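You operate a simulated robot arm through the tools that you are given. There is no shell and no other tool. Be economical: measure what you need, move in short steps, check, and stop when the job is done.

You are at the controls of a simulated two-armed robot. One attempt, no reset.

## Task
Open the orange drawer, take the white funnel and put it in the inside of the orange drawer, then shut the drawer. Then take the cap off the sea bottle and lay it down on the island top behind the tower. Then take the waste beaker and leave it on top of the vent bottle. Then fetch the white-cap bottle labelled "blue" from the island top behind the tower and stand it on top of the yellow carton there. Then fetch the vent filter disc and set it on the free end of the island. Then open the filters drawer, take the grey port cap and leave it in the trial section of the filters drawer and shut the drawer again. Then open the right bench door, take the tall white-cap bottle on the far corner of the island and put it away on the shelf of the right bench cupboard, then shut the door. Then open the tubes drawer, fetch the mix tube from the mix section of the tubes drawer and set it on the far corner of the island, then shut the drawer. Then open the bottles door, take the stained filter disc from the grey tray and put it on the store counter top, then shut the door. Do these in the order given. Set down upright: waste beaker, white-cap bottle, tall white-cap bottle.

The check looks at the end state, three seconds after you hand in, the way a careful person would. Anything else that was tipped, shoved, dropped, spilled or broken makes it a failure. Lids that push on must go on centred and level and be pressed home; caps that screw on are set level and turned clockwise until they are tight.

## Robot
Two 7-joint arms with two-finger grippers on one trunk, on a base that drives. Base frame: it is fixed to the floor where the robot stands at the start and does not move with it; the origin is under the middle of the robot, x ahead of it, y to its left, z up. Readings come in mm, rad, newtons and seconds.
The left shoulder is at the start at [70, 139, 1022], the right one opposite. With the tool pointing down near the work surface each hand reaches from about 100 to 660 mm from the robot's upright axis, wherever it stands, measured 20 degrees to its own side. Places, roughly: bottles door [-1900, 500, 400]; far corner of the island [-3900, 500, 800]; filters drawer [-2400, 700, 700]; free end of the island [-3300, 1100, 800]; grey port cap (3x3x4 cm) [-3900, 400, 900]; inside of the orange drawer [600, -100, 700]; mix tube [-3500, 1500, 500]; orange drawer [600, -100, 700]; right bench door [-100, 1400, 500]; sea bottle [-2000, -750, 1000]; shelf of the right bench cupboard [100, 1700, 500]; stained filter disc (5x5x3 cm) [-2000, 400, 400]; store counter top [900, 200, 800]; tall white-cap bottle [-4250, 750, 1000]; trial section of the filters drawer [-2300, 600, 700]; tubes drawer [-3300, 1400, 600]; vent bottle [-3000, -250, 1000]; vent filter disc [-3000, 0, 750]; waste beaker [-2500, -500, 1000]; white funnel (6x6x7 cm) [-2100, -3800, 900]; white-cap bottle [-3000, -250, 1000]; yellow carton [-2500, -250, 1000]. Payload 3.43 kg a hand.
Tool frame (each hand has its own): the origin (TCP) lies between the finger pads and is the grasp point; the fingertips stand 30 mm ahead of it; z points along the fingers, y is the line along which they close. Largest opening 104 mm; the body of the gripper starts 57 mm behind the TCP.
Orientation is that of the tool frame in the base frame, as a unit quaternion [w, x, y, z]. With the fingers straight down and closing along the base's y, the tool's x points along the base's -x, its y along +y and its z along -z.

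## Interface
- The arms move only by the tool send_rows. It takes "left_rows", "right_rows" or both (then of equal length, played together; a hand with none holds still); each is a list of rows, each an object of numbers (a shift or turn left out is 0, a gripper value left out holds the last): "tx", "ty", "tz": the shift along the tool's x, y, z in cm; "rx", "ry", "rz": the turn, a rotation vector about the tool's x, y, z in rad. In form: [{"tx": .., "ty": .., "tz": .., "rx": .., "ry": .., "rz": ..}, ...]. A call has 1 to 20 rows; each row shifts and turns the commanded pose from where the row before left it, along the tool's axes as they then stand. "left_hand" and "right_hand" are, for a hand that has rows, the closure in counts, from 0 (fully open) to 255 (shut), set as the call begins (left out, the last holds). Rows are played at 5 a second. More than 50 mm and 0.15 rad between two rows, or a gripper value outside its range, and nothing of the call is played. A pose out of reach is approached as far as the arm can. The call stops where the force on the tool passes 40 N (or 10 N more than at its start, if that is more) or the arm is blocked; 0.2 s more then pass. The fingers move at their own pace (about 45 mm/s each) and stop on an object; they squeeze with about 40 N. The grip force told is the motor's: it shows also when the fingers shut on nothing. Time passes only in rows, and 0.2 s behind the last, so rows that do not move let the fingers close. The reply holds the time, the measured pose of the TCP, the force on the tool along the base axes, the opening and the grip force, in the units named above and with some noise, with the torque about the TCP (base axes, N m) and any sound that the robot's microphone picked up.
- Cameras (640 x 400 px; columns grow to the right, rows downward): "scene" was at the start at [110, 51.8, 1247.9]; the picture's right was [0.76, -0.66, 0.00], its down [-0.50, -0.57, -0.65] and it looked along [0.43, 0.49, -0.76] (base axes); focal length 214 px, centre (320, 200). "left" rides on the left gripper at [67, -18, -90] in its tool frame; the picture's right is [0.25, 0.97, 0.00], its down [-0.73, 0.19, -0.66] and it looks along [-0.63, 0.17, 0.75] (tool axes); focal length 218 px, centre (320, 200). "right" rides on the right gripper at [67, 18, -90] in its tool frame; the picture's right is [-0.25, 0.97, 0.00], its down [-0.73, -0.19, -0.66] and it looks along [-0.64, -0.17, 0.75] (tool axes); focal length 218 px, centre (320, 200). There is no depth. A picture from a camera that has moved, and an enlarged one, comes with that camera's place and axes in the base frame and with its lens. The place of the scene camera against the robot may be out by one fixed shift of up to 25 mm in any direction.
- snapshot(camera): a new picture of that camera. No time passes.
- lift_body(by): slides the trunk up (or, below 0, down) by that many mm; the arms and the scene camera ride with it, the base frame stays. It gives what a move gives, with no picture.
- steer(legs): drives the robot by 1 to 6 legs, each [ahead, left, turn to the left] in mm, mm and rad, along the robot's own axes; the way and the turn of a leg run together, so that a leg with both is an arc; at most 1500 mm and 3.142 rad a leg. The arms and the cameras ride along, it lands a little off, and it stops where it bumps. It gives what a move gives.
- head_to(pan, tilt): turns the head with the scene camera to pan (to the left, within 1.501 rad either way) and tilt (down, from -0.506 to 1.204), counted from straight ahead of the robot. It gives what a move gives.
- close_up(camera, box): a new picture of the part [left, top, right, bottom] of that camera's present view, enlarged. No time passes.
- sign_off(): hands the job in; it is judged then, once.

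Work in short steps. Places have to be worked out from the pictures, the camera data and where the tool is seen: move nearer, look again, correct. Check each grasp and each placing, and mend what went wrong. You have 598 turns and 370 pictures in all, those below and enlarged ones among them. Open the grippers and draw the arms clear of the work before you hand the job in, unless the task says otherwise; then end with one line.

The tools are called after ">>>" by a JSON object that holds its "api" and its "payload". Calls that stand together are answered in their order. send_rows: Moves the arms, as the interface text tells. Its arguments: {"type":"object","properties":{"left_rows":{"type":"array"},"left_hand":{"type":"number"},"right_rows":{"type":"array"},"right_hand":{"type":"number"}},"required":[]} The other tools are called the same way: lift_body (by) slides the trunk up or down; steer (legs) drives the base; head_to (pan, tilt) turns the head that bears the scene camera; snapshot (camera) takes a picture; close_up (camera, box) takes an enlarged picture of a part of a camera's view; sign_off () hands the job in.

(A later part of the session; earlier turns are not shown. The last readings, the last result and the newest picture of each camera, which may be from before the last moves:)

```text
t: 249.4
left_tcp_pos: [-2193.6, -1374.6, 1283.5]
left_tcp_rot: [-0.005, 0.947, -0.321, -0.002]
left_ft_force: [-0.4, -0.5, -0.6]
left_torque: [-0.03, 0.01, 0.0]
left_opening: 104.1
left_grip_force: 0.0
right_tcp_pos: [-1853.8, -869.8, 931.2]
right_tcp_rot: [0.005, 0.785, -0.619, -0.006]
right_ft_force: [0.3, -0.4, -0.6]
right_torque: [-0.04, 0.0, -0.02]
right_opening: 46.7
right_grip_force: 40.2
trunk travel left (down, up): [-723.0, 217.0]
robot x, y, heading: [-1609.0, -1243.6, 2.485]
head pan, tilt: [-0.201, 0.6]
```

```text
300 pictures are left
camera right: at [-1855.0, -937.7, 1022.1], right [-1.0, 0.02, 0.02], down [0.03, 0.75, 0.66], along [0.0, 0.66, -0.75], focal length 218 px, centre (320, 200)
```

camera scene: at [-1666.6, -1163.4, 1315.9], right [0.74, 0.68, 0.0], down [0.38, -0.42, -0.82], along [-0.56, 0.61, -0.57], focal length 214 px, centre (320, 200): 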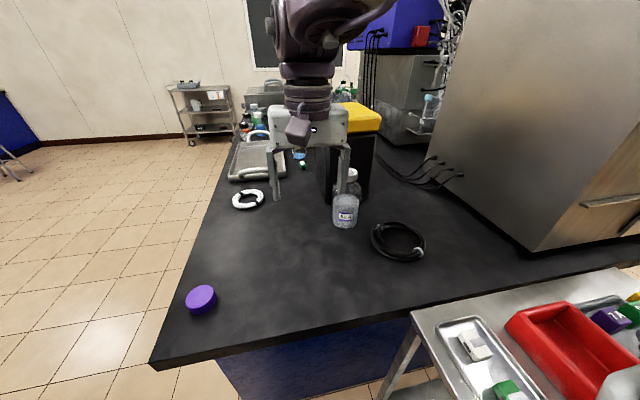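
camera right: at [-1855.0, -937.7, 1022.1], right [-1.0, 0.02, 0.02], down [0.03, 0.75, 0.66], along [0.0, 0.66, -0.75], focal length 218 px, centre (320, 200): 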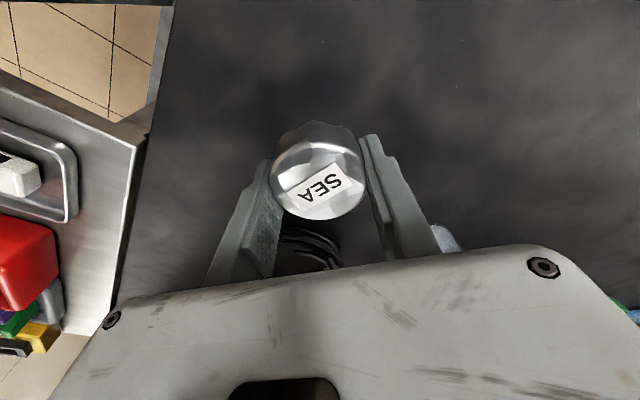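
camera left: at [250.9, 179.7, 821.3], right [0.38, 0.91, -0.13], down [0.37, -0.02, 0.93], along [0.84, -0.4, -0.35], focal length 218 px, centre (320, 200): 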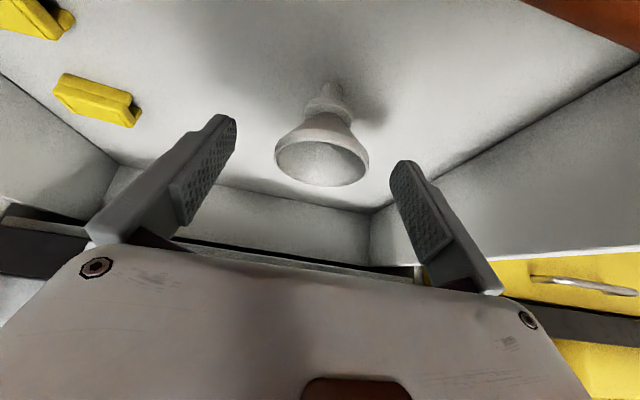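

Clear below. Lower in small rows until contact.

>>> {"api": "send_rows", "payload": {"right_rows": [{"tz": 1}, {"tz": 1}, {"tz": 0.7}, {"tz": 0.5}, {"tz": 0.5}, {"tz": 0.5}, {"tz": 0.5}, {"tz": 0.5}, {"tz": 0.5}, {"tz": 0.5}]}}

```text
t: 251.6
left_tcp_pos: [-2190.9, -1376.8, 1284.0]
left_tcp_rot: [-0.005, 0.947, -0.32, -0.004]
left_ft_force: [0.3, 0.7, -0.4]
left_torque: [-0.02, -0.02, -0.02]
left_opening: 103.9
left_grip_force: 0.1
right_tcp_pos: [-1854.8, -869.9, 880.0]
right_tcp_rot: [0.005, 0.786, -0.618, -0.01]
right_ft_force: [12.0, -6.4, 31.1]
right_torque: [-0.27, -1.31, -0.25]
right_opening: 46.6
right_grip_force: 40.0
trunk travel left (down, up): [-723.0, 217.0]
robot x, y, heading: [-1610.7, -1242.9, 2.489]
head pan, tilt: [-0.201, 0.6]
stopped in row 10 (right hand): the force on the tool passed its limit at 48 N (the readings are from after the stop); the commanded pose is now the measured one
```

Contact at the bench. Ease up slightly, release, and rise.

>>> {"api": "send_rows", "payload": {"right_rows": [{"tz": -0.3}, {}, {}, {}, {}, {"tz": -3}, {"tz": -4}, {"tz": -4}, {"tz": -4}], "right_hand": 60}}

>>> {"api": "snapshot", "payload": {"camera": "right"}}

>>> {"api": "close_up", "payload": {"camera": "scene", "box": [200, 130, 520, 330]}}

```text
t: 253.6
left_tcp_pos: [-2193.0, -1374.5, 1282.6]
left_tcp_rot: [-0.004, 0.947, -0.32, -0.002]
left_ft_force: [-0.2, -0.2, -0.8]
left_torque: [-0.01, -0.03, 0.02]
left_opening: 104.0
left_grip_force: 0.0
right_tcp_pos: [-1854.0, -868.1, 1028.7]
right_tcp_rot: [0.005, 0.785, -0.619, -0.01]
right_ft_force: [0.3, -1.0, -0.7]
right_torque: [0.01, -0.01, 0.04]
right_opening: 79.5
right_grip_force: 0.0
trunk travel left (down, up): [-723.0, 217.0]
robot x, y, heading: [-1610.0, -1245.0, 2.49]
head pan, tilt: [-0.201, 0.6]
```

```text
299 pictures are left
camera right: at [-1853.2, -936.8, 1118.7], right [-1.0, 0.02, 0.02], down [0.03, 0.75, 0.66], along [0.0, 0.66, -0.75], focal length 218 px, centre (320, 200)
```

right: 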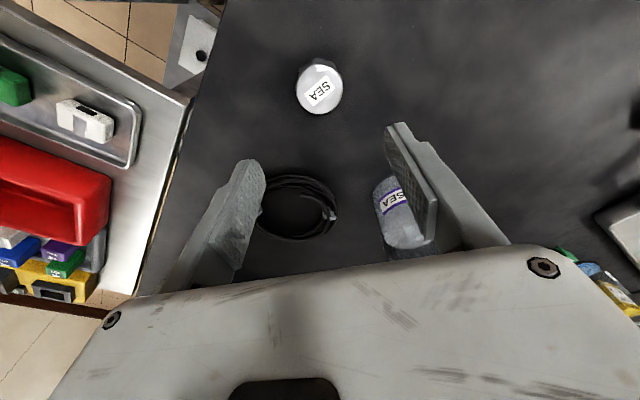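

```text
2.00 times, centred on (360, 230) of scene
camera zoom: at [-1697.2, -1153.2, 1476.1], right [0.75, 0.66, 0.0], down [0.37, -0.43, -0.83], along [-0.54, 0.62, -0.56], focal length 429 px, centre (240, 140)
```

zoom: 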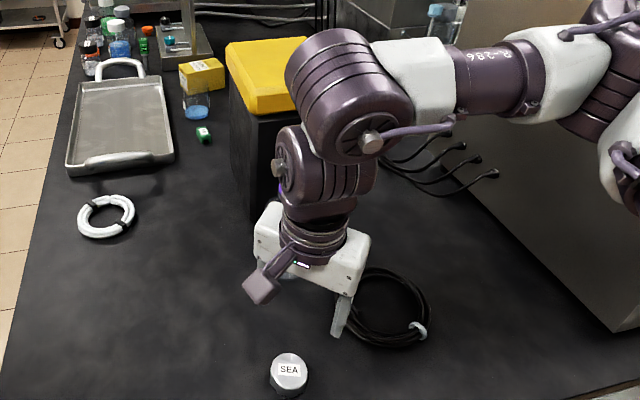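

The cap lies on the island top. Next, the waste beaker; I'll retreat and drive around to the island's back side.

>>> {"api": "steer", "payload": {"legs": [[-260, 0, 0.02], [0, 600, 0], [0, 0, -1.56], [0, 1200, 0]]}}

>>> {"api": "head_to", "payload": {"pan": 0.2, "tilt": 0.6}}

>>> {"api": "snapshot", "payload": {"camera": "scene"}}

```text
t: 267.9
left_tcp_pos: [-2864.4, -596.4, 1282.1]
left_tcp_rot: [0.006, -0.451, 0.892, -0.001]
left_ft_force: [0.0, -0.3, 0.4]
left_torque: [0.0, -0.01, 0.01]
left_opening: 104.1
left_grip_force: 0.1
right_tcp_pos: [-2350.3, -925.8, 1029.0]
right_tcp_rot: [0.004, -0.127, 0.992, 0.011]
right_ft_force: [0.0, 0.5, 0.0]
right_torque: [0.0, -0.04, -0.01]
right_opening: 79.4
right_grip_force: 0.0
trunk travel left (down, up): [-723.0, 217.0]
robot x, y, heading: [-2722.3, -1176.2, 0.936]
head pan, tilt: [-0.201, 0.6]
```

```text
t: 268.8
left_tcp_pos: [-2863.8, -594.7, 1281.6]
left_tcp_rot: [0.005, -0.451, 0.893, -0.002]
left_ft_force: [-0.8, -0.2, 0.6]
left_torque: [-0.01, -0.01, 0.03]
left_opening: 103.6
left_grip_force: 0.1
right_tcp_pos: [-2350.6, -926.5, 1029.0]
right_tcp_rot: [0.004, -0.127, 0.992, 0.01]
right_ft_force: [0.8, 0.5, 0.4]
right_torque: [-0.01, 0.0, 0.0]
right_opening: 79.5
right_grip_force: 0.0
trunk travel left (down, up): [-723.0, 217.0]
robot x, y, heading: [-2720.7, -1178.6, 0.94]
head pan, tilt: [0.201, 0.6]
```

```text
297 pictures are left
camera scene: at [-2645.6, -1064.2, 1476.1], right [0.91, -0.42, 0.0], down [-0.24, -0.51, -0.82], along [0.35, 0.75, -0.57], focal length 214 px, centre (320, 200)
```

scene: 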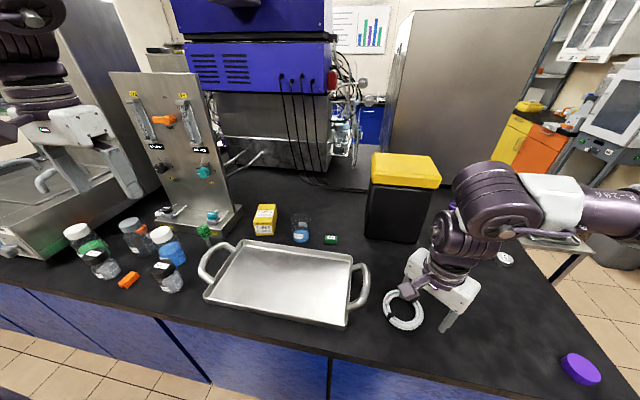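

The work area is in view. I'll zoom in on the bottles to read labels.

>>> {"api": "close_up", "payload": {"camera": "scene", "box": [50, 200, 210, 300]}}

>>> {"api": "close_up", "payload": {"camera": "scene", "box": [190, 180, 350, 280]}}

```text
4.00 times, centred on (130, 250) of scene
camera zoom: at [-2645.6, -1064.2, 1476.1], right [0.91, -0.42, 0.0], down [-0.24, -0.51, -0.82], along [0.35, 0.75, -0.57], focal length 858 px, centre (1080, 0)
```

zoom: 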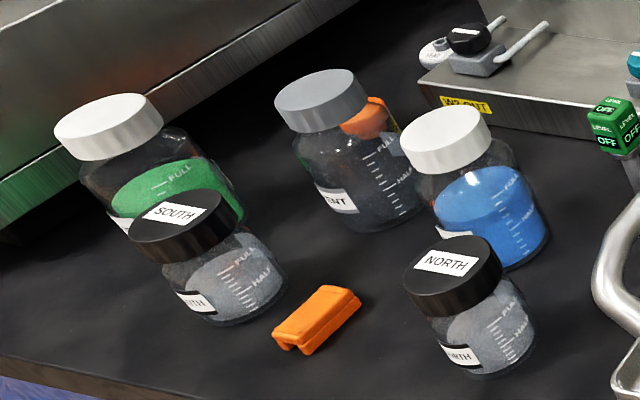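

```text
4.00 times, centred on (270, 230) of scene
camera zoom: at [-2645.6, -1064.2, 1476.1], right [0.91, -0.42, 0.0], down [-0.24, -0.51, -0.82], along [0.35, 0.75, -0.57], focal length 858 px, centre (520, 80)
```

zoom: 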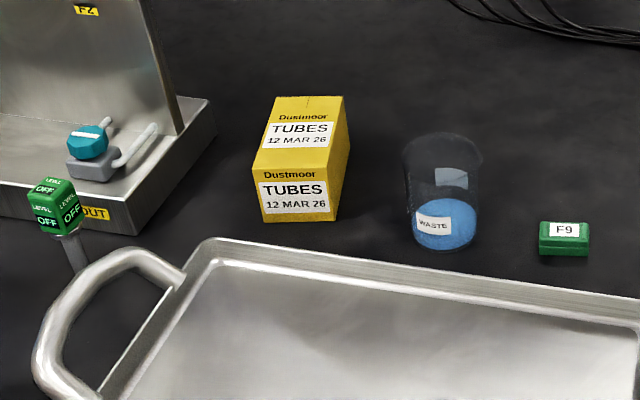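

Labels read: the WASTE beaker, the grey-cap VENT bottle, and two white-cap bottles. I'll go for the beaker with the left hand, coming closer and yawing the hand to free its joints.

>>> {"api": "steer", "payload": {"legs": [[60, 0, 0]]}}

>>> {"api": "lift_body", "payload": {"by": -60}}

>>> {"api": "send_rows", "payload": {"left_rows": [{"rz": -0.13}, {"rz": -0.13}, {"rz": -0.13}, {"rz": -0.13}, {"rz": -0.13}, {"tx": -0.7, "ty": -3.7, "tz": 2.0}, {"tx": -0.7, "ty": -3.7, "tz": 2.0}, {"tx": -0.7, "ty": -3.7, "tz": 2.0}, {"tx": -0.7, "ty": -3.7, "tz": 2.0}, {"tx": -0.7, "ty": -3.7, "tz": 2.0}, {"tx": -0.7, "ty": -3.7, "tz": 2.0}, {"tx": -0.7, "ty": -3.7, "tz": 2.0}]}}

>>> {"api": "snapshot", "payload": {"camera": "left"}}

```text
t: 269.8
left_tcp_pos: [-2834.9, -553.0, 1285.0]
left_tcp_rot: [0.009, -0.451, 0.892, 0.001]
left_ft_force: [-1.0, -0.3, 0.2]
left_torque: [0.05, -0.05, 0.01]
left_opening: 104.1
left_grip_force: 0.1
right_tcp_pos: [-2319.6, -880.9, 1030.9]
right_tcp_rot: [0.006, -0.128, 0.992, 0.012]
right_ft_force: [0.0, -1.4, 0.1]
right_torque: [0.06, -0.02, -0.03]
right_opening: 79.7
right_grip_force: 0.2
trunk travel left (down, up): [-723.0, 217.0]
robot x, y, heading: [-2688.5, -1132.9, 0.939]
head pan, tilt: [0.201, 0.6]
```

```text
t: 270.8
left_tcp_pos: [-2831.3, -549.8, 1222.9]
left_tcp_rot: [0.007, -0.452, 0.892, -0.001]
left_ft_force: [0.0, 0.0, 1.0]
left_torque: [0.01, 0.0, 0.02]
left_opening: 104.1
left_grip_force: 0.0
right_tcp_pos: [-2317.1, -878.5, 968.6]
right_tcp_rot: [0.005, -0.128, 0.992, 0.01]
right_ft_force: [-1.3, -0.5, -0.6]
right_torque: [0.06, 0.0, 0.01]
right_opening: 79.4
right_grip_force: 0.0
trunk travel left (down, up): [-663.0, 277.0]
robot x, y, heading: [-2686.2, -1131.9, 0.94]
head pan, tilt: [0.201, 0.6]
```

```text
t: 273.4
left_tcp_pos: [-2600.9, -508.1, 1077.3]
left_tcp_rot: [-0.007, 0.713, -0.701, 0.005]
left_ft_force: [-0.3, 0.1, 0.3]
left_torque: [0.03, -0.01, -0.01]
left_opening: 104.1
left_grip_force: 0.0
left hand out of reach, approached as far as the arm can: row 11, 12
right_tcp_pos: [-2316.7, -876.7, 968.5]
right_tcp_rot: [0.004, -0.127, 0.992, 0.01]
right_ft_force: [-0.7, 0.8, -0.2]
right_torque: [-0.01, -0.01, 0.0]
right_opening: 79.5
right_grip_force: 0.0
trunk travel left (down, up): [-663.0, 277.0]
robot x, y, heading: [-2687.2, -1129.6, 0.939]
head pan, tilt: [0.201, 0.6]
```

```text
294 pictures are left
camera left: at [-2583.5, -574.0, 1166.6], right [-0.96, -0.27, -0.02], down [-0.21, 0.72, 0.66], along [-0.17, 0.64, -0.75], focal length 218 px, centre (320, 200)
```

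left: 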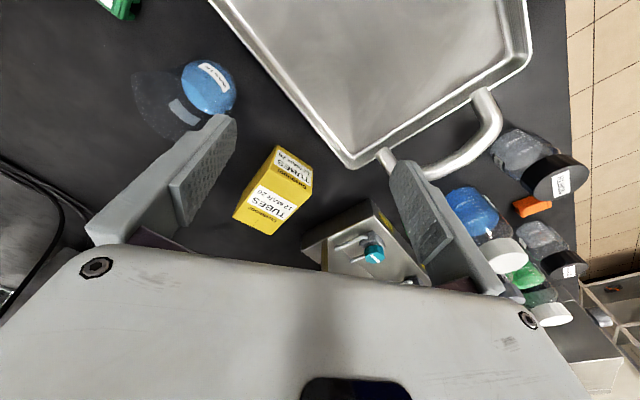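

The beaker is at about (-2460,-460), 141 mm to the side and 48 mm on. I'll continue there while descending to just above its rim.

>>> {"api": "send_rows", "payload": {"left_rows": [{"tz": 2.2}, {"ty": -3.5, "tx": -1.2, "tz": 1.6}, {"ty": -3.5, "tx": -1.2, "tz": 1.6}, {"ty": -3.5, "tx": -1.2, "tz": 1.4}, {"ty": -3.5, "tx": -1.2, "tz": 1.2}]}}

>>> {"api": "snapshot", "payload": {"camera": "left"}}

```text
t: 274.6
left_tcp_pos: [-2569.2, -511.7, 989.3]
left_tcp_rot: [-0.005, 0.713, -0.701, 0.004]
left_ft_force: [0.5, 1.0, 1.0]
left_torque: [-0.02, 0.03, -0.01]
left_opening: 104.1
left_grip_force: 0.1
left hand out of reach, approached as far as the arm can: row 2, 3, 4, 5
right_tcp_pos: [-2315.9, -877.3, 970.2]
right_tcp_rot: [0.004, -0.128, 0.992, 0.011]
right_ft_force: [0.5, -0.2, 0.6]
right_torque: [-0.03, 0.03, 0.01]
right_opening: 79.6
right_grip_force: 0.1
trunk travel left (down, up): [-663.0, 277.0]
robot x, y, heading: [-2684.3, -1130.4, 0.935]
head pan, tilt: [0.201, 0.6]
```

```text
293 pictures are left
camera left: at [-2552.5, -576.5, 1079.0], right [-0.96, -0.27, -0.01], down [-0.21, 0.72, 0.66], along [-0.17, 0.63, -0.75], focal length 218 px, centre (320, 200)
```

left: 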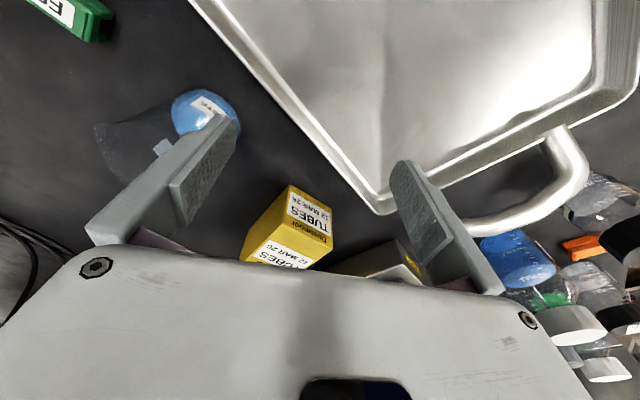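

The beaker is still about 45 mm out of reach. I'll advance 25 mm more and pitch the hand forward 0.36 rad.

>>> {"api": "steer", "payload": {"legs": [[25, 0, 0]]}}

>>> {"api": "send_rows", "payload": {"left_rows": [{"ry": -0.12}, {"ry": -0.12}, {"ry": -0.12}, {"ty": -3, "tx": -0.3}, {"ty": -3, "tx": -0.3}, {"ty": -3, "tx": -0.3}]}}

>>> {"api": "snapshot", "payload": {"camera": "left"}}

```text
t: 275.4
left_tcp_pos: [-2557.7, -494.6, 992.4]
left_tcp_rot: [-0.008, 0.712, -0.702, 0.004]
left_ft_force: [-0.1, -0.3, -0.1]
left_torque: [0.01, -0.04, 0.0]
left_opening: 104.2
left_grip_force: 0.1
right_tcp_pos: [-2305.3, -859.5, 970.2]
right_tcp_rot: [0.005, -0.128, 0.992, 0.012]
right_ft_force: [-0.8, -0.8, -0.3]
right_torque: [0.02, 0.0, 0.01]
right_opening: 79.2
right_grip_force: 0.1
trunk travel left (down, up): [-663.0, 277.0]
robot x, y, heading: [-2670.8, -1114.0, 0.936]
head pan, tilt: [0.201, 0.6]
```

```text
t: 276.8
left_tcp_pos: [-2550.0, -424.3, 1016.1]
left_tcp_rot: [-0.132, 0.702, -0.689, -0.124]
left_ft_force: [-0.1, 0.2, -0.4]
left_torque: [0.0, -0.01, 0.01]
left_opening: 103.9
left_grip_force: 0.2
left hand out of reach, approached as far as the arm can: row 1, 2, 3, 4, 5, 6
right_tcp_pos: [-2302.0, -857.7, 968.4]
right_tcp_rot: [0.004, -0.128, 0.992, 0.01]
right_ft_force: [-0.8, 0.5, 0.7]
right_torque: [-0.02, -0.01, -0.03]
right_opening: 79.4
right_grip_force: 0.0
trunk travel left (down, up): [-663.0, 277.0]
robot x, y, heading: [-2671.1, -1107.7, 0.938]
head pan, tilt: [0.201, 0.6]
```

```text
292 pictures are left
camera left: at [-2532.4, -517.1, 1077.3], right [-0.96, -0.25, -0.1], down [-0.21, 0.45, 0.87], along [-0.17, 0.86, -0.48], focal length 218 px, centre (320, 200)
```

left: 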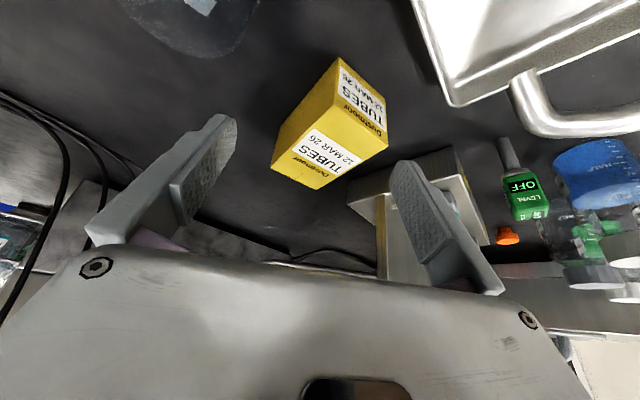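

The hand now reaches far enough ahead, but 94 mm too far left. I'll shift the base right by that amount.

>>> {"api": "steer", "payload": {"legs": [[5, -94, 0]]}}

>>> {"api": "snapshot", "payload": {"camera": "left"}}

```text
t: 277.9
left_tcp_pos: [-2472.4, -476.3, 1016.1]
left_tcp_rot: [-0.132, 0.702, -0.689, -0.124]
left_ft_force: [0.6, -0.1, 0.2]
left_torque: [0.01, -0.01, 0.02]
left_opening: 104.1
left_grip_force: 0.0
right_tcp_pos: [-2224.0, -907.3, 968.7]
right_tcp_rot: [0.005, -0.128, 0.992, 0.01]
right_ft_force: [0.1, 0.3, -1.2]
right_torque: [0.02, 0.01, 0.02]
right_opening: 79.7
right_grip_force: 0.1
trunk travel left (down, up): [-663.0, 277.0]
robot x, y, heading: [-2594.6, -1160.5, 0.939]
head pan, tilt: [0.201, 0.6]
```

```text
291 pictures are left
camera left: at [-2455.2, -567.9, 1077.2], right [-0.96, -0.25, -0.1], down [-0.21, 0.45, 0.87], along [-0.17, 0.86, -0.48], focal length 218 px, centre (320, 200)
```

left: 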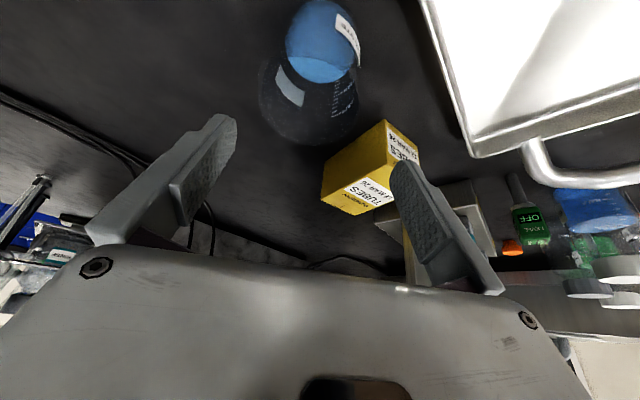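

Rim centre at (-2459,-463). I'll descend with the arm to straddle the beaker, checking partway.

>>> {"api": "send_rows", "payload": {"left_rows": [{"tz": 2.0, "tx": 0.3, "ty": -0.6}, {"tz": 2.0, "tx": 0.3, "ty": -0.6}, {"tz": 1.5, "tx": 0.3}]}}

>>> {"api": "snapshot", "payload": {"camera": "left"}}

```text
t: 278.7
left_tcp_pos: [-2479.4, -461.3, 981.6]
left_tcp_rot: [-0.14, 0.7, -0.689, -0.124]
left_ft_force: [5.5, -4.5, 37.3]
left_torque: [-0.02, -2.13, -0.1]
left_opening: 100.6
left_grip_force: 0.2
left hand out of reach, approached as far as the arm can: row 1, 2, 3
right_tcp_pos: [-2224.6, -913.9, 971.6]
right_tcp_rot: [0.004, -0.128, 0.992, 0.014]
right_ft_force: [0.0, -0.2, 0.2]
right_torque: [0.01, 0.01, 0.01]
right_opening: 79.5
right_grip_force: 0.1
trunk travel left (down, up): [-663.0, 277.0]
robot x, y, heading: [-2592.4, -1158.8, 0.937]
head pan, tilt: [0.201, 0.6]
```

```text
290 pictures are left
camera left: at [-2463.7, -554.6, 1043.0], right [-0.96, -0.25, -0.12], down [-0.22, 0.44, 0.87], along [-0.16, 0.87, -0.47], focal length 218 px, centre (320, 200)
```

left: 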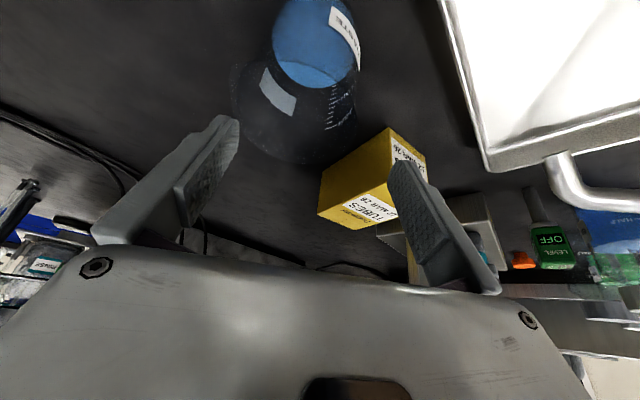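

The +x finger is on the rim, since the hand drifted 7 mm the wrong way. I'll back up at once, then shift the base by (+17,0).

>>> {"api": "send_rows", "payload": {"left_rows": [{"tz": -1.5}, {"tz": -1.5}]}}

>>> {"api": "steer", "payload": {"legs": [[8, -16, 0]]}}

>>> {"api": "snapshot", "payload": {"camera": "left"}}

```text
t: 279.3
left_tcp_pos: [-2486.5, -469.2, 1000.9]
left_tcp_rot: [-0.129, 0.702, -0.689, -0.125]
left_ft_force: [-0.1, 0.3, 0.3]
left_torque: [0.01, -0.01, 0.02]
left_opening: 104.1
left_grip_force: 0.1
right_tcp_pos: [-2226.3, -908.0, 968.3]
right_tcp_rot: [0.005, -0.129, 0.992, 0.012]
right_ft_force: [-0.7, -0.6, -0.2]
right_torque: [0.02, -0.06, 0.02]
right_opening: 79.4
right_grip_force: 0.1
trunk travel left (down, up): [-663.0, 277.0]
robot x, y, heading: [-2595.4, -1161.6, 0.939]
head pan, tilt: [0.201, 0.6]
```

```text
t: 280.1
left_tcp_pos: [-2470.9, -471.2, 1002.4]
left_tcp_rot: [-0.132, 0.703, -0.688, -0.122]
left_ft_force: [-0.3, 0.3, -0.4]
left_torque: [0.0, -0.02, -0.03]
left_opening: 104.0
left_grip_force: 0.2
right_tcp_pos: [-2210.1, -910.0, 970.4]
right_tcp_rot: [0.006, -0.128, 0.992, 0.01]
right_ft_force: [-0.7, 0.4, 0.5]
right_torque: [-0.02, -0.02, -0.04]
right_opening: 79.5
right_grip_force: 0.0
trunk travel left (down, up): [-663.0, 277.0]
robot x, y, heading: [-2575.1, -1162.4, 0.94]
head pan, tilt: [0.201, 0.6]
```

```text
289 pictures are left
camera left: at [-2453.2, -562.8, 1062.6], right [-0.96, -0.25, -0.11], down [-0.21, 0.45, 0.87], along [-0.17, 0.86, -0.48], focal length 218 px, centre (320, 200)
```

left: 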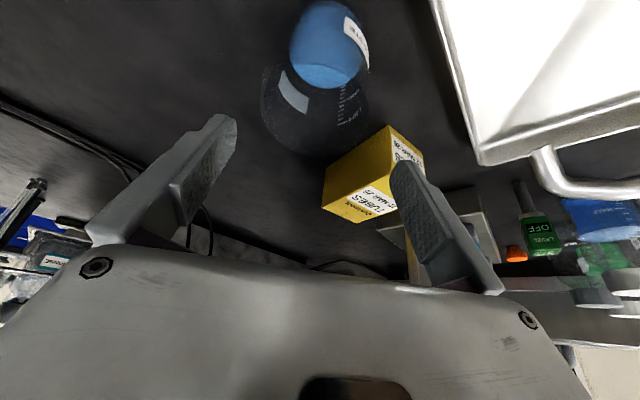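

Need +10 mm in x. I'll shift the base, raise the right hand out of the way, and lower with the trunk for a pure vertical descent.

>>> {"api": "send_rows", "payload": {"right_rows": [{"tz": -3}, {"tz": -3}, {"tz": -3}, {"tz": -3}]}}

>>> {"api": "steer", "payload": {"legs": [[8, -7, 0]]}}

>>> {"api": "lift_body", "payload": {"by": -35}}

>>> {"api": "snapshot", "payload": {"camera": "left"}}

```text
t: 281.1
left_tcp_pos: [-2469.6, -470.6, 1001.8]
left_tcp_rot: [-0.132, 0.703, -0.688, -0.123]
left_ft_force: [0.0, -0.6, -0.1]
left_torque: [-0.04, 0.0, -0.02]
left_opening: 104.1
left_grip_force: 0.1
right_tcp_pos: [-2211.1, -913.9, 1090.3]
right_tcp_rot: [0.005, -0.129, 0.992, 0.011]
right_ft_force: [-0.6, 0.4, 0.5]
right_torque: [-0.01, -0.01, -0.02]
right_opening: 79.7
right_grip_force: 0.0
trunk travel left (down, up): [-663.0, 277.0]
robot x, y, heading: [-2577.1, -1165.0, 0.941]
head pan, tilt: [0.201, 0.6]
```

```text
t: 281.9
left_tcp_pos: [-2459.5, -470.0, 1002.6]
left_tcp_rot: [-0.133, 0.703, -0.688, -0.123]
left_ft_force: [-0.4, -0.4, 0.3]
left_torque: [-0.01, -0.04, 0.0]
left_opening: 104.1
left_grip_force: 0.1
right_tcp_pos: [-2201.8, -911.8, 1090.5]
right_tcp_rot: [0.006, -0.13, 0.992, 0.01]
right_ft_force: [-1.0, -0.3, -0.1]
right_torque: [-0.03, 0.01, -0.03]
right_opening: 79.6
right_grip_force: 0.1
trunk travel left (down, up): [-663.0, 277.0]
robot x, y, heading: [-2562.4, -1164.9, 0.939]
head pan, tilt: [0.201, 0.6]
```

```text
t: 282.6
left_tcp_pos: [-2458.9, -468.4, 967.1]
left_tcp_rot: [-0.131, 0.703, -0.688, -0.124]
left_ft_force: [-0.3, -0.6, 0.2]
left_torque: [0.0, -0.02, -0.02]
left_opening: 104.1
left_grip_force: 0.2
right_tcp_pos: [-2199.9, -910.2, 1052.4]
right_tcp_rot: [0.005, -0.13, 0.991, 0.011]
right_ft_force: [-0.7, 0.6, -0.3]
right_torque: [0.01, 0.0, 0.0]
right_opening: 79.5
right_grip_force: 0.0
trunk travel left (down, up): [-628.0, 312.0]
robot x, y, heading: [-2565.5, -1161.0, 0.939]
head pan, tilt: [0.201, 0.6]
```

```text
288 pictures are left
camera left: at [-2440.3, -561.3, 1027.6], right [-0.96, -0.25, -0.1], down [-0.21, 0.45, 0.87], along [-0.18, 0.86, -0.48], focal length 218 px, centre (320, 200)
```

left: 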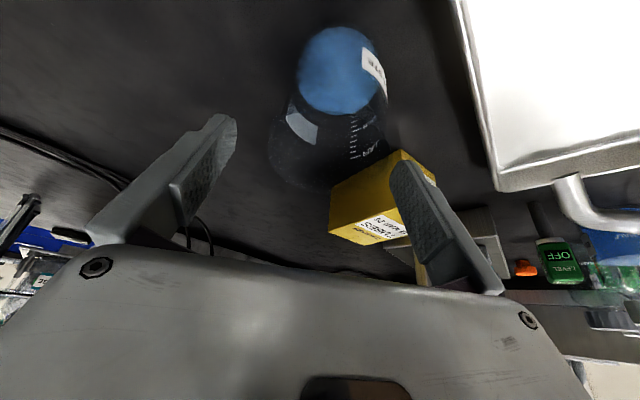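

Laterally centred. I'll lower another 42 mm and check for contact.

>>> {"api": "lift_body", "payload": {"by": -42}}

>>> {"api": "snapshot", "payload": {"camera": "left"}}

```text
t: 283.5
left_tcp_pos: [-2458.3, -469.0, 925.5]
left_tcp_rot: [-0.131, 0.703, -0.688, -0.124]
left_ft_force: [0.5, -0.1, -0.7]
left_torque: [-0.02, 0.0, -0.02]
left_opening: 104.2
left_grip_force: 0.1
right_tcp_pos: [-2198.7, -911.4, 1012.4]
right_tcp_rot: [0.003, -0.13, 0.991, 0.012]
right_ft_force: [0.0, 0.9, 1.2]
right_torque: [-0.01, 0.02, 0.01]
right_opening: 79.8
right_grip_force: 0.1
trunk travel left (down, up): [-586.0, 354.0]
robot x, y, heading: [-2563.0, -1161.6, 0.936]
head pan, tilt: [0.201, 0.6]
```

```text
287 pictures are left
camera left: at [-2440.6, -561.3, 985.7], right [-0.96, -0.25, -0.1], down [-0.21, 0.45, 0.87], along [-0.18, 0.86, -0.48], focal length 218 px, centre (320, 200)
```

left: 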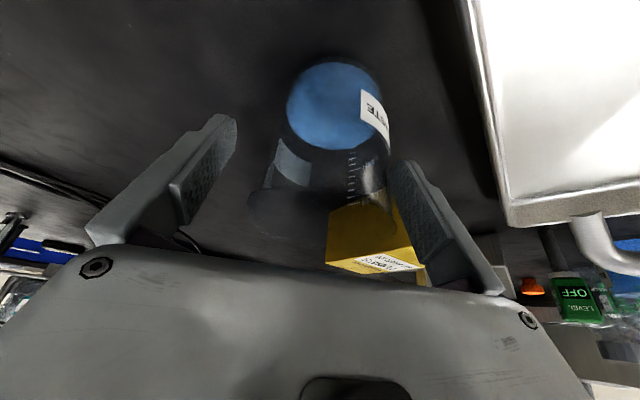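

The beaker sits between the fingers. Closing.

>>> {"api": "send_rows", "payload": {"left_rows": [{}, {}, {}, {}], "left_hand": 255}}

>>> {"api": "snapshot", "payload": {"camera": "left"}}

```text
t: 284.5
left_tcp_pos: [-2458.9, -469.3, 926.2]
left_tcp_rot: [-0.131, 0.703, -0.688, -0.124]
left_ft_force: [0.6, -0.1, 1.0]
left_torque: [0.0, 0.04, 0.0]
left_opening: 69.7
left_grip_force: 39.8
right_tcp_pos: [-2198.6, -910.6, 1011.0]
right_tcp_rot: [0.004, -0.13, 0.992, 0.011]
right_ft_force: [0.0, -0.3, -0.2]
right_torque: [-0.04, 0.0, -0.01]
right_opening: 79.7
right_grip_force: 0.0
trunk travel left (down, up): [-586.0, 354.0]
robot x, y, heading: [-2564.5, -1159.4, 0.938]
head pan, tilt: [0.201, 0.6]
```

```text
286 pictures are left
camera left: at [-2440.3, -561.3, 985.8], right [-0.96, -0.25, -0.1], down [-0.21, 0.44, 0.87], along [-0.18, 0.86, -0.48], focal length 218 px, centre (320, 200)
```

left: 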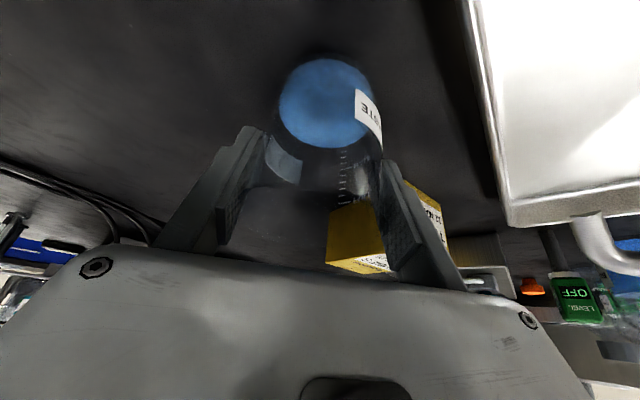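

Beaker held at 69.7 mm. I'll lift 190 mm and carry it by moving the base back 161 and left 570, which should bring it over the vent bottle.

>>> {"api": "lift_body", "payload": {"by": 190}}

>>> {"api": "steer", "payload": {"legs": [[-165, 0, 0], [0, 480, 0]]}}

>>> {"api": "snapshot", "payload": {"camera": "left"}}

>>> {"api": "snapshot", "payload": {"camera": "scene"}}

```text
t: 286.6
left_tcp_pos: [-2458.1, -469.6, 1113.5]
left_tcp_rot: [-0.131, 0.703, -0.689, -0.123]
left_ft_force: [0.2, -0.6, -0.7]
left_torque: [0.0, 0.03, 0.0]
left_opening: 69.3
left_grip_force: 39.6
right_tcp_pos: [-2199.2, -910.8, 1200.6]
right_tcp_rot: [0.004, -0.13, 0.991, 0.011]
right_ft_force: [-0.1, -0.3, -0.2]
right_torque: [0.01, 0.01, 0.01]
right_opening: 79.6
right_grip_force: 0.2
trunk travel left (down, up): [-776.0, 164.0]
robot x, y, heading: [-2565.4, -1165.1, 0.936]
head pan, tilt: [0.201, 0.6]
```

```text
t: 290.4
left_tcp_pos: [-2933.9, -320.8, 1114.3]
left_tcp_rot: [-0.131, 0.701, -0.689, -0.125]
left_ft_force: [0.4, -0.2, -1.2]
left_torque: [-0.02, 0.0, -0.02]
left_opening: 68.0
left_grip_force: 40.2
right_tcp_pos: [-2676.0, -764.5, 1202.1]
right_tcp_rot: [0.004, -0.127, 0.992, 0.011]
right_ft_force: [0.2, 0.2, 0.3]
right_torque: [0.02, 0.0, -0.01]
right_opening: 79.7
right_grip_force: 0.0
trunk travel left (down, up): [-776.0, 164.0]
robot x, y, heading: [-3041.9, -1011.9, 0.928]
head pan, tilt: [0.201, 0.6]
```

```text
285 pictures are left
camera left: at [-2915.8, -412.7, 1175.7], right [-0.96, -0.25, -0.1], down [-0.21, 0.45, 0.87], along [-0.17, 0.86, -0.48], focal length 218 px, centre (320, 200)
```

left: 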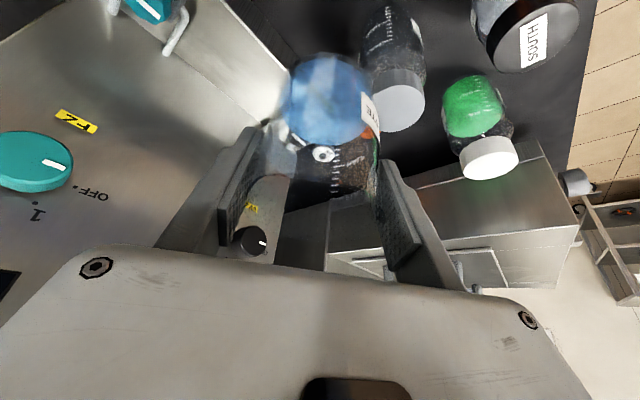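

```text
284 pictures are left
camera scene: at [-2967.6, -899.7, 1529.1], right [0.91, -0.42, 0.0], down [-0.24, -0.51, -0.82], along [0.35, 0.75, -0.57], focal length 214 px, centre (320, 200)
```

scene: 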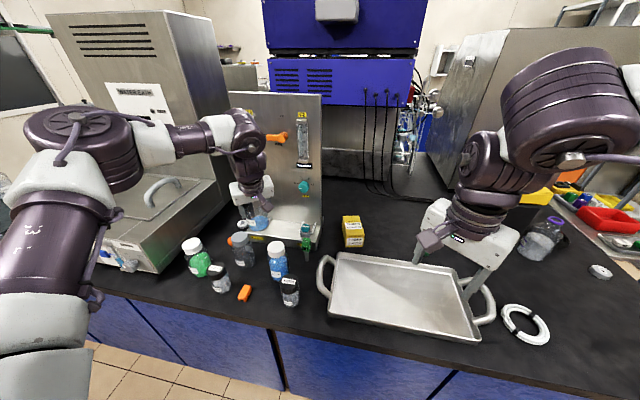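

The vent cap may be higher than I thought (~1010). I'll raise 60 mm more for safety and take another view to triangulate.

>>> {"api": "lift_body", "payload": {"by": 60}}

>>> {"api": "snapshot", "payload": {"camera": "left"}}

>>> {"api": "close_up", "payload": {"camera": "scene", "box": [160, 190, 320, 310]}}

```text
t: 291.4
left_tcp_pos: [-2934.4, -318.9, 1174.9]
left_tcp_rot: [-0.131, 0.701, -0.69, -0.123]
left_ft_force: [-0.7, 0.1, -1.3]
left_torque: [0.02, -0.02, 0.01]
left_opening: 68.4
left_grip_force: 40.0
right_tcp_pos: [-2676.6, -762.2, 1261.2]
right_tcp_rot: [0.004, -0.127, 0.992, 0.01]
right_ft_force: [0.4, 0.6, -1.4]
right_torque: [-0.03, 0.04, 0.0]
right_opening: 79.5
right_grip_force: 0.1
trunk travel left (down, up): [-836.0, 104.0]
robot x, y, heading: [-3044.4, -1013.4, 0.941]
head pan, tilt: [0.201, 0.6]
```

```text
283 pictures are left
camera left: at [-2916.6, -411.8, 1235.2], right [-0.96, -0.25, -0.1], down [-0.21, 0.45, 0.87], along [-0.17, 0.86, -0.48], focal length 218 px, centre (320, 200)
```

left: 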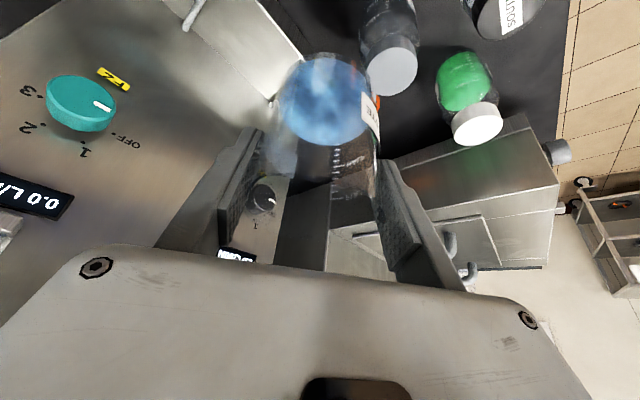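

```text
3.33 times, centred on (240, 250) of scene
camera zoom: at [-2968.6, -898.4, 1589.0], right [0.91, -0.42, 0.0], down [-0.24, -0.51, -0.82], along [0.35, 0.75, -0.57], focal length 715 px, centre (587, 33)
```

zoom: 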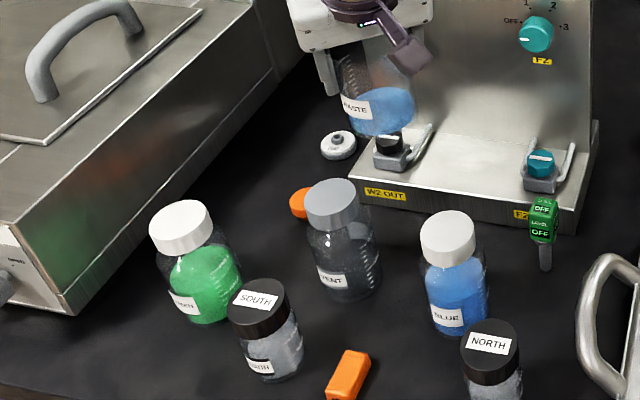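

Labels confirm VENT (grey cap), BLUE and GREEN. The vent cap's top centre triangulates to (-2998,-297,1007), so I'll move over it.

>>> {"api": "steer", "payload": {"legs": [[-16, 68, 0]]}}

>>> {"api": "snapshot", "payload": {"camera": "left"}}

>>> {"api": "close_up", "payload": {"camera": "scene", "box": [180, 150, 340, 270]}}

```text
t: 292.4
left_tcp_pos: [-2986.9, -297.4, 1175.9]
left_tcp_rot: [-0.131, 0.7, -0.691, -0.128]
left_ft_force: [0.8, -0.2, -1.5]
left_torque: [-0.02, 0.05, 0.06]
left_opening: 68.3
left_grip_force: 40.2
right_tcp_pos: [-2730.5, -740.5, 1260.8]
right_tcp_rot: [0.001, -0.127, 0.992, 0.012]
right_ft_force: [0.3, -0.1, -0.1]
right_torque: [0.05, 0.09, -0.02]
right_opening: 79.4
right_grip_force: 0.0
trunk travel left (down, up): [-836.0, 104.0]
robot x, y, heading: [-3105.1, -985.4, 0.935]
head pan, tilt: [0.201, 0.6]
```

```text
281 pictures are left
camera left: at [-2969.8, -389.8, 1236.5], right [-0.96, -0.25, -0.1], down [-0.2, 0.44, 0.87], along [-0.17, 0.86, -0.48], focal length 218 px, centre (320, 200)
```

left: 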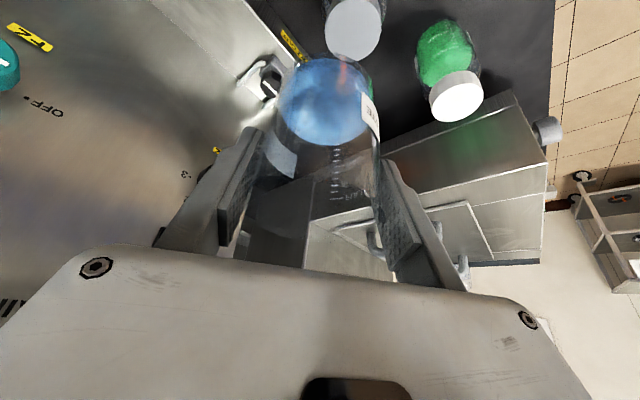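

```text
3.33 times, centred on (260, 210) of scene
camera zoom: at [-3020.9, -877.0, 1588.9], right [0.91, -0.42, -0.01], down [-0.24, -0.51, -0.82], along [0.34, 0.75, -0.57], focal length 715 px, centre (520, 167)
```

zoom: 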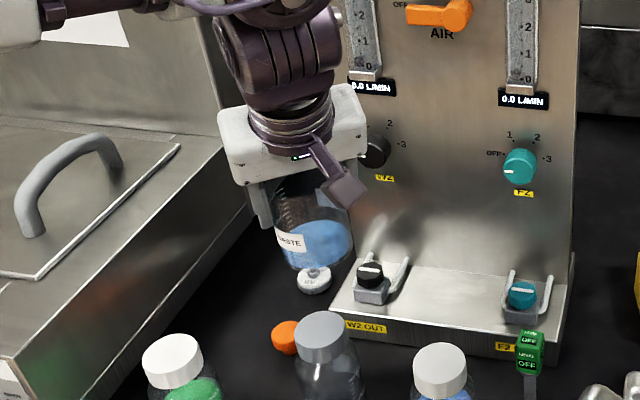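

Cap confirmed at (-3000,-298). I need (-13,+5) mm more.

>>> {"api": "steer", "payload": {"legs": [[-4, 14, 0]]}}

>>> {"api": "lift_body", "payload": {"by": -60}}

>>> {"api": "snapshot", "payload": {"camera": "left"}}

>>> {"api": "close_up", "payload": {"camera": "scene", "box": [180, 150, 340, 270]}}

```text
t: 293.2
left_tcp_pos: [-3004.3, -290.2, 1175.1]
left_tcp_rot: [-0.131, 0.699, -0.692, -0.124]
left_ft_force: [0.5, 0.3, -1.4]
left_torque: [-0.03, 0.05, -0.01]
left_opening: 68.0
left_grip_force: 40.2
right_tcp_pos: [-2748.5, -733.9, 1261.6]
right_tcp_rot: [0.003, -0.126, 0.992, 0.01]
right_ft_force: [0.3, -0.1, -1.1]
right_torque: [0.01, 0.05, 0.02]
right_opening: 79.4
right_grip_force: 0.0
trunk travel left (down, up): [-836.0, 104.0]
robot x, y, heading: [-3124.7, -980.6, 0.933]
head pan, tilt: [0.201, 0.6]
```

```text
t: 294.2
left_tcp_pos: [-3007.6, -288.5, 1115.6]
left_tcp_rot: [-0.133, 0.7, -0.691, -0.123]
left_ft_force: [0.1, 0.2, -1.3]
left_torque: [0.01, 0.02, 0.01]
left_opening: 68.3
left_grip_force: 40.2
right_tcp_pos: [-2751.2, -732.4, 1201.2]
right_tcp_rot: [0.004, -0.126, 0.992, 0.01]
right_ft_force: [-0.1, 0.1, 0.0]
right_torque: [-0.02, 0.03, 0.03]
right_opening: 79.6
right_grip_force: 0.0
trunk travel left (down, up): [-776.0, 164.0]
robot x, y, heading: [-3117.6, -982.5, 0.928]
head pan, tilt: [0.201, 0.6]
```

```text
279 pictures are left
camera left: at [-2990.8, -381.7, 1175.7], right [-0.96, -0.25, -0.1], down [-0.21, 0.45, 0.87], along [-0.17, 0.86, -0.48], focal length 218 px, centre (320, 200)
```

left: 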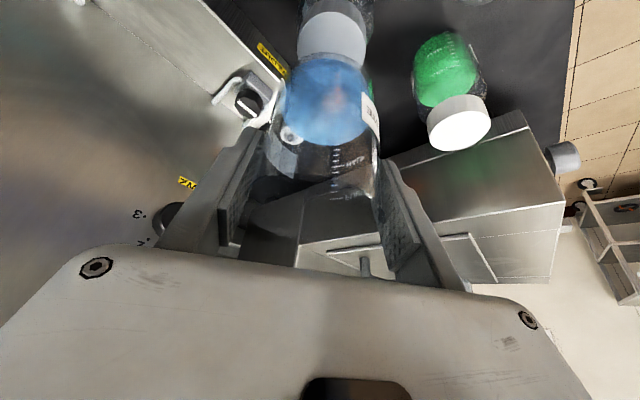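

```text
3.33 times, centred on (260, 210) of scene
camera zoom: at [-3045.0, -867.7, 1529.1], right [0.91, -0.42, 0.0], down [-0.24, -0.51, -0.83], along [0.35, 0.75, -0.56], focal length 715 px, centre (520, 167)
```

zoom: 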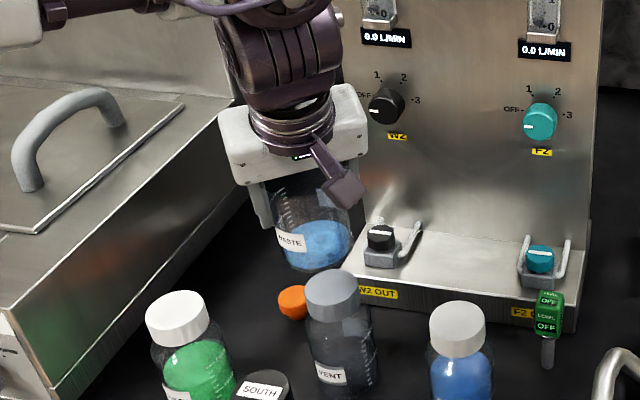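

Still 31 mm above the cap by my estimate. I'll lower 22 mm and compare directly from both cameras.

>>> {"api": "lift_body", "payload": {"by": -22}}

>>> {"api": "close_up", "payload": {"camera": "scene", "box": [220, 190, 300, 250]}}

>>> {"api": "close_up", "payload": {"camera": "left", "box": [220, 0, 420, 150]}}

```text
t: 294.9
left_tcp_pos: [-3007.8, -289.3, 1093.0]
left_tcp_rot: [-0.132, 0.699, -0.692, -0.123]
left_ft_force: [0.1, -0.4, -1.3]
left_torque: [-0.01, 0.01, -0.03]
left_opening: 68.0
left_grip_force: 40.0
right_tcp_pos: [-2750.0, -732.6, 1179.6]
right_tcp_rot: [0.004, -0.126, 0.992, 0.01]
right_ft_force: [-0.5, 0.2, 0.2]
right_torque: [0.0, 0.03, 0.01]
right_opening: 79.9
right_grip_force: 0.1
trunk travel left (down, up): [-754.0, 186.0]
robot x, y, heading: [-3119.3, -982.2, 0.937]
head pan, tilt: [0.201, 0.6]
```

```text
6.67 times, centred on (260, 220) of scene
camera zoom: at [-3044.3, -867.6, 1507.0], right [0.91, -0.42, 0.0], down [-0.24, -0.51, -0.82], along [0.35, 0.75, -0.57], focal length 1430 px, centre (720, 67)
```

zoom: 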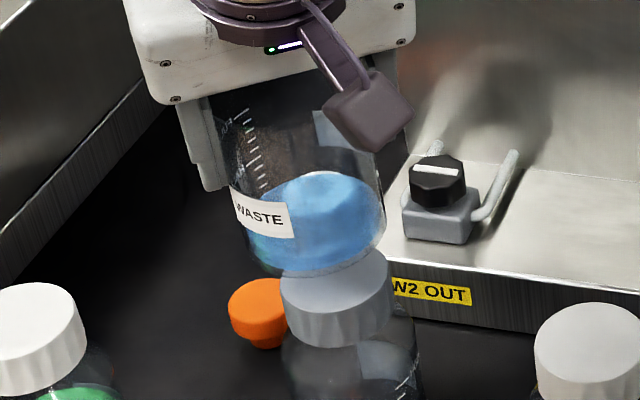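

```text
2.67 times, centred on (320, 75) of left
camera zoom: at [-2990.3, -381.7, 1153.5], right [-0.96, -0.25, -0.1], down [-0.21, 0.45, 0.87], along [-0.17, 0.86, -0.48], focal length 582 px, centre (320, 533)
```

zoom: 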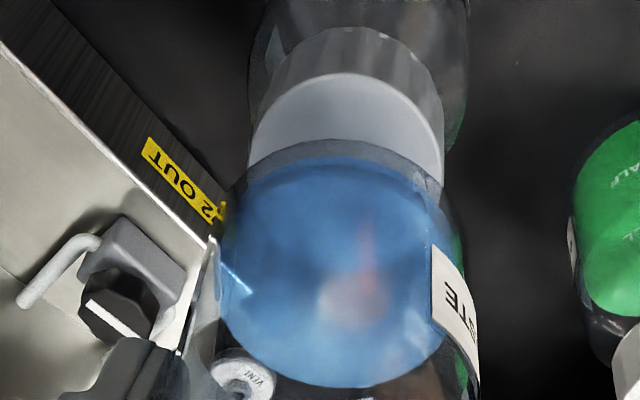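

Comparing ellipses in both views, the beaker must move about (+5,-20) mm to centre on the cap.

>>> {"api": "steer", "payload": {"legs": [[-13, -15, 0]]}}

>>> {"api": "close_up", "payload": {"camera": "scene", "box": [220, 190, 300, 250]}}

>>> {"api": "close_up", "payload": {"camera": "left", "box": [220, 0, 420, 150]}}

```text
t: 295.7
left_tcp_pos: [-3003.1, -304.4, 1088.8]
left_tcp_rot: [-0.13, 0.7, -0.691, -0.122]
left_ft_force: [-0.2, 0.0, -0.8]
left_torque: [-0.05, 0.02, -0.01]
left_opening: 67.8
left_grip_force: 39.9
right_tcp_pos: [-2748.7, -746.6, 1180.0]
right_tcp_rot: [0.004, -0.125, 0.992, 0.008]
right_ft_force: [0.1, 1.8, 0.5]
right_torque: [-0.05, -0.05, -0.01]
right_opening: 79.7
right_grip_force: 0.0
trunk travel left (down, up): [-754.0, 186.0]
robot x, y, heading: [-3118.8, -1000.8, 0.934]
head pan, tilt: [0.201, 0.6]
```

```text
6.67 times, centred on (260, 220) of scene
camera zoom: at [-3041.5, -880.7, 1506.5], right [0.91, -0.42, 0.0], down [-0.24, -0.52, -0.82], along [0.35, 0.75, -0.57], focal length 1430 px, centre (720, 67)
```

zoom: 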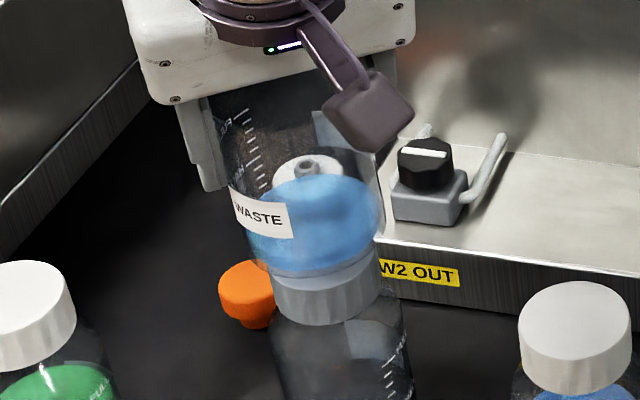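

```text
2.67 times, centred on (320, 75) of left
camera zoom: at [-2987.8, -396.0, 1150.8], right [-0.96, -0.25, -0.1], down [-0.21, 0.45, 0.87], along [-0.17, 0.86, -0.49], focal length 582 px, centre (320, 533)
```

zoom: 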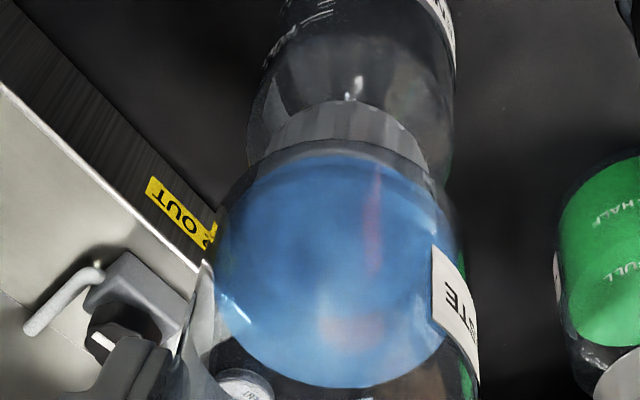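

The beaker now covers the cap almost concentrically. I'll lower in small steps until it touches.

>>> {"api": "lift_body", "payload": {"by": -5}}

>>> {"api": "lift_body", "payload": {"by": -5}}

>>> {"api": "close_up", "payload": {"camera": "scene", "box": [220, 190, 300, 250]}}

```text
t: 296.2
left_tcp_pos: [-3004.4, -306.9, 1087.1]
left_tcp_rot: [-0.131, 0.7, -0.691, -0.123]
left_ft_force: [0.4, 0.3, -1.3]
left_torque: [-0.02, 0.01, -0.01]
left_opening: 67.9
left_grip_force: 39.9
right_tcp_pos: [-2747.2, -750.3, 1174.5]
right_tcp_rot: [0.004, -0.126, 0.992, 0.01]
right_ft_force: [-0.4, -0.4, 0.4]
right_torque: [-0.03, -0.05, -0.02]
right_opening: 79.7
right_grip_force: 0.0
trunk travel left (down, up): [-749.0, 191.0]
robot x, y, heading: [-3118.7, -999.2, 0.936]
head pan, tilt: [0.201, 0.6]
```

```text
t: 296.8
left_tcp_pos: [-3003.1, -308.4, 1082.4]
left_tcp_rot: [-0.131, 0.7, -0.691, -0.123]
left_ft_force: [-0.3, 0.3, -1.3]
left_torque: [-0.01, 0.02, 0.03]
left_opening: 67.9
left_grip_force: 40.2
right_tcp_pos: [-2747.6, -751.6, 1169.6]
right_tcp_rot: [0.004, -0.126, 0.992, 0.01]
right_ft_force: [-0.3, 0.6, -0.1]
right_torque: [0.02, -0.01, 0.03]
right_opening: 79.7
right_grip_force: 0.1
trunk travel left (down, up): [-744.0, 196.0]
robot x, y, heading: [-3120.1, -1003.0, 0.937]
head pan, tilt: [0.201, 0.6]
```

```text
6.67 times, centred on (260, 220) of scene
camera zoom: at [-3040.0, -886.0, 1497.0], right [0.91, -0.42, 0.0], down [-0.24, -0.51, -0.82], along [0.35, 0.75, -0.57], focal length 1430 px, centre (720, 67)
```

zoom: 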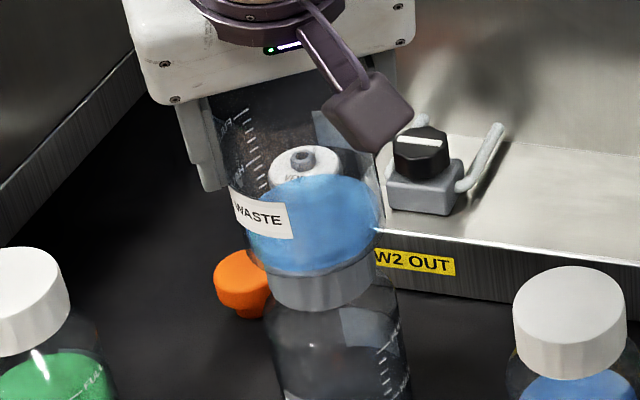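

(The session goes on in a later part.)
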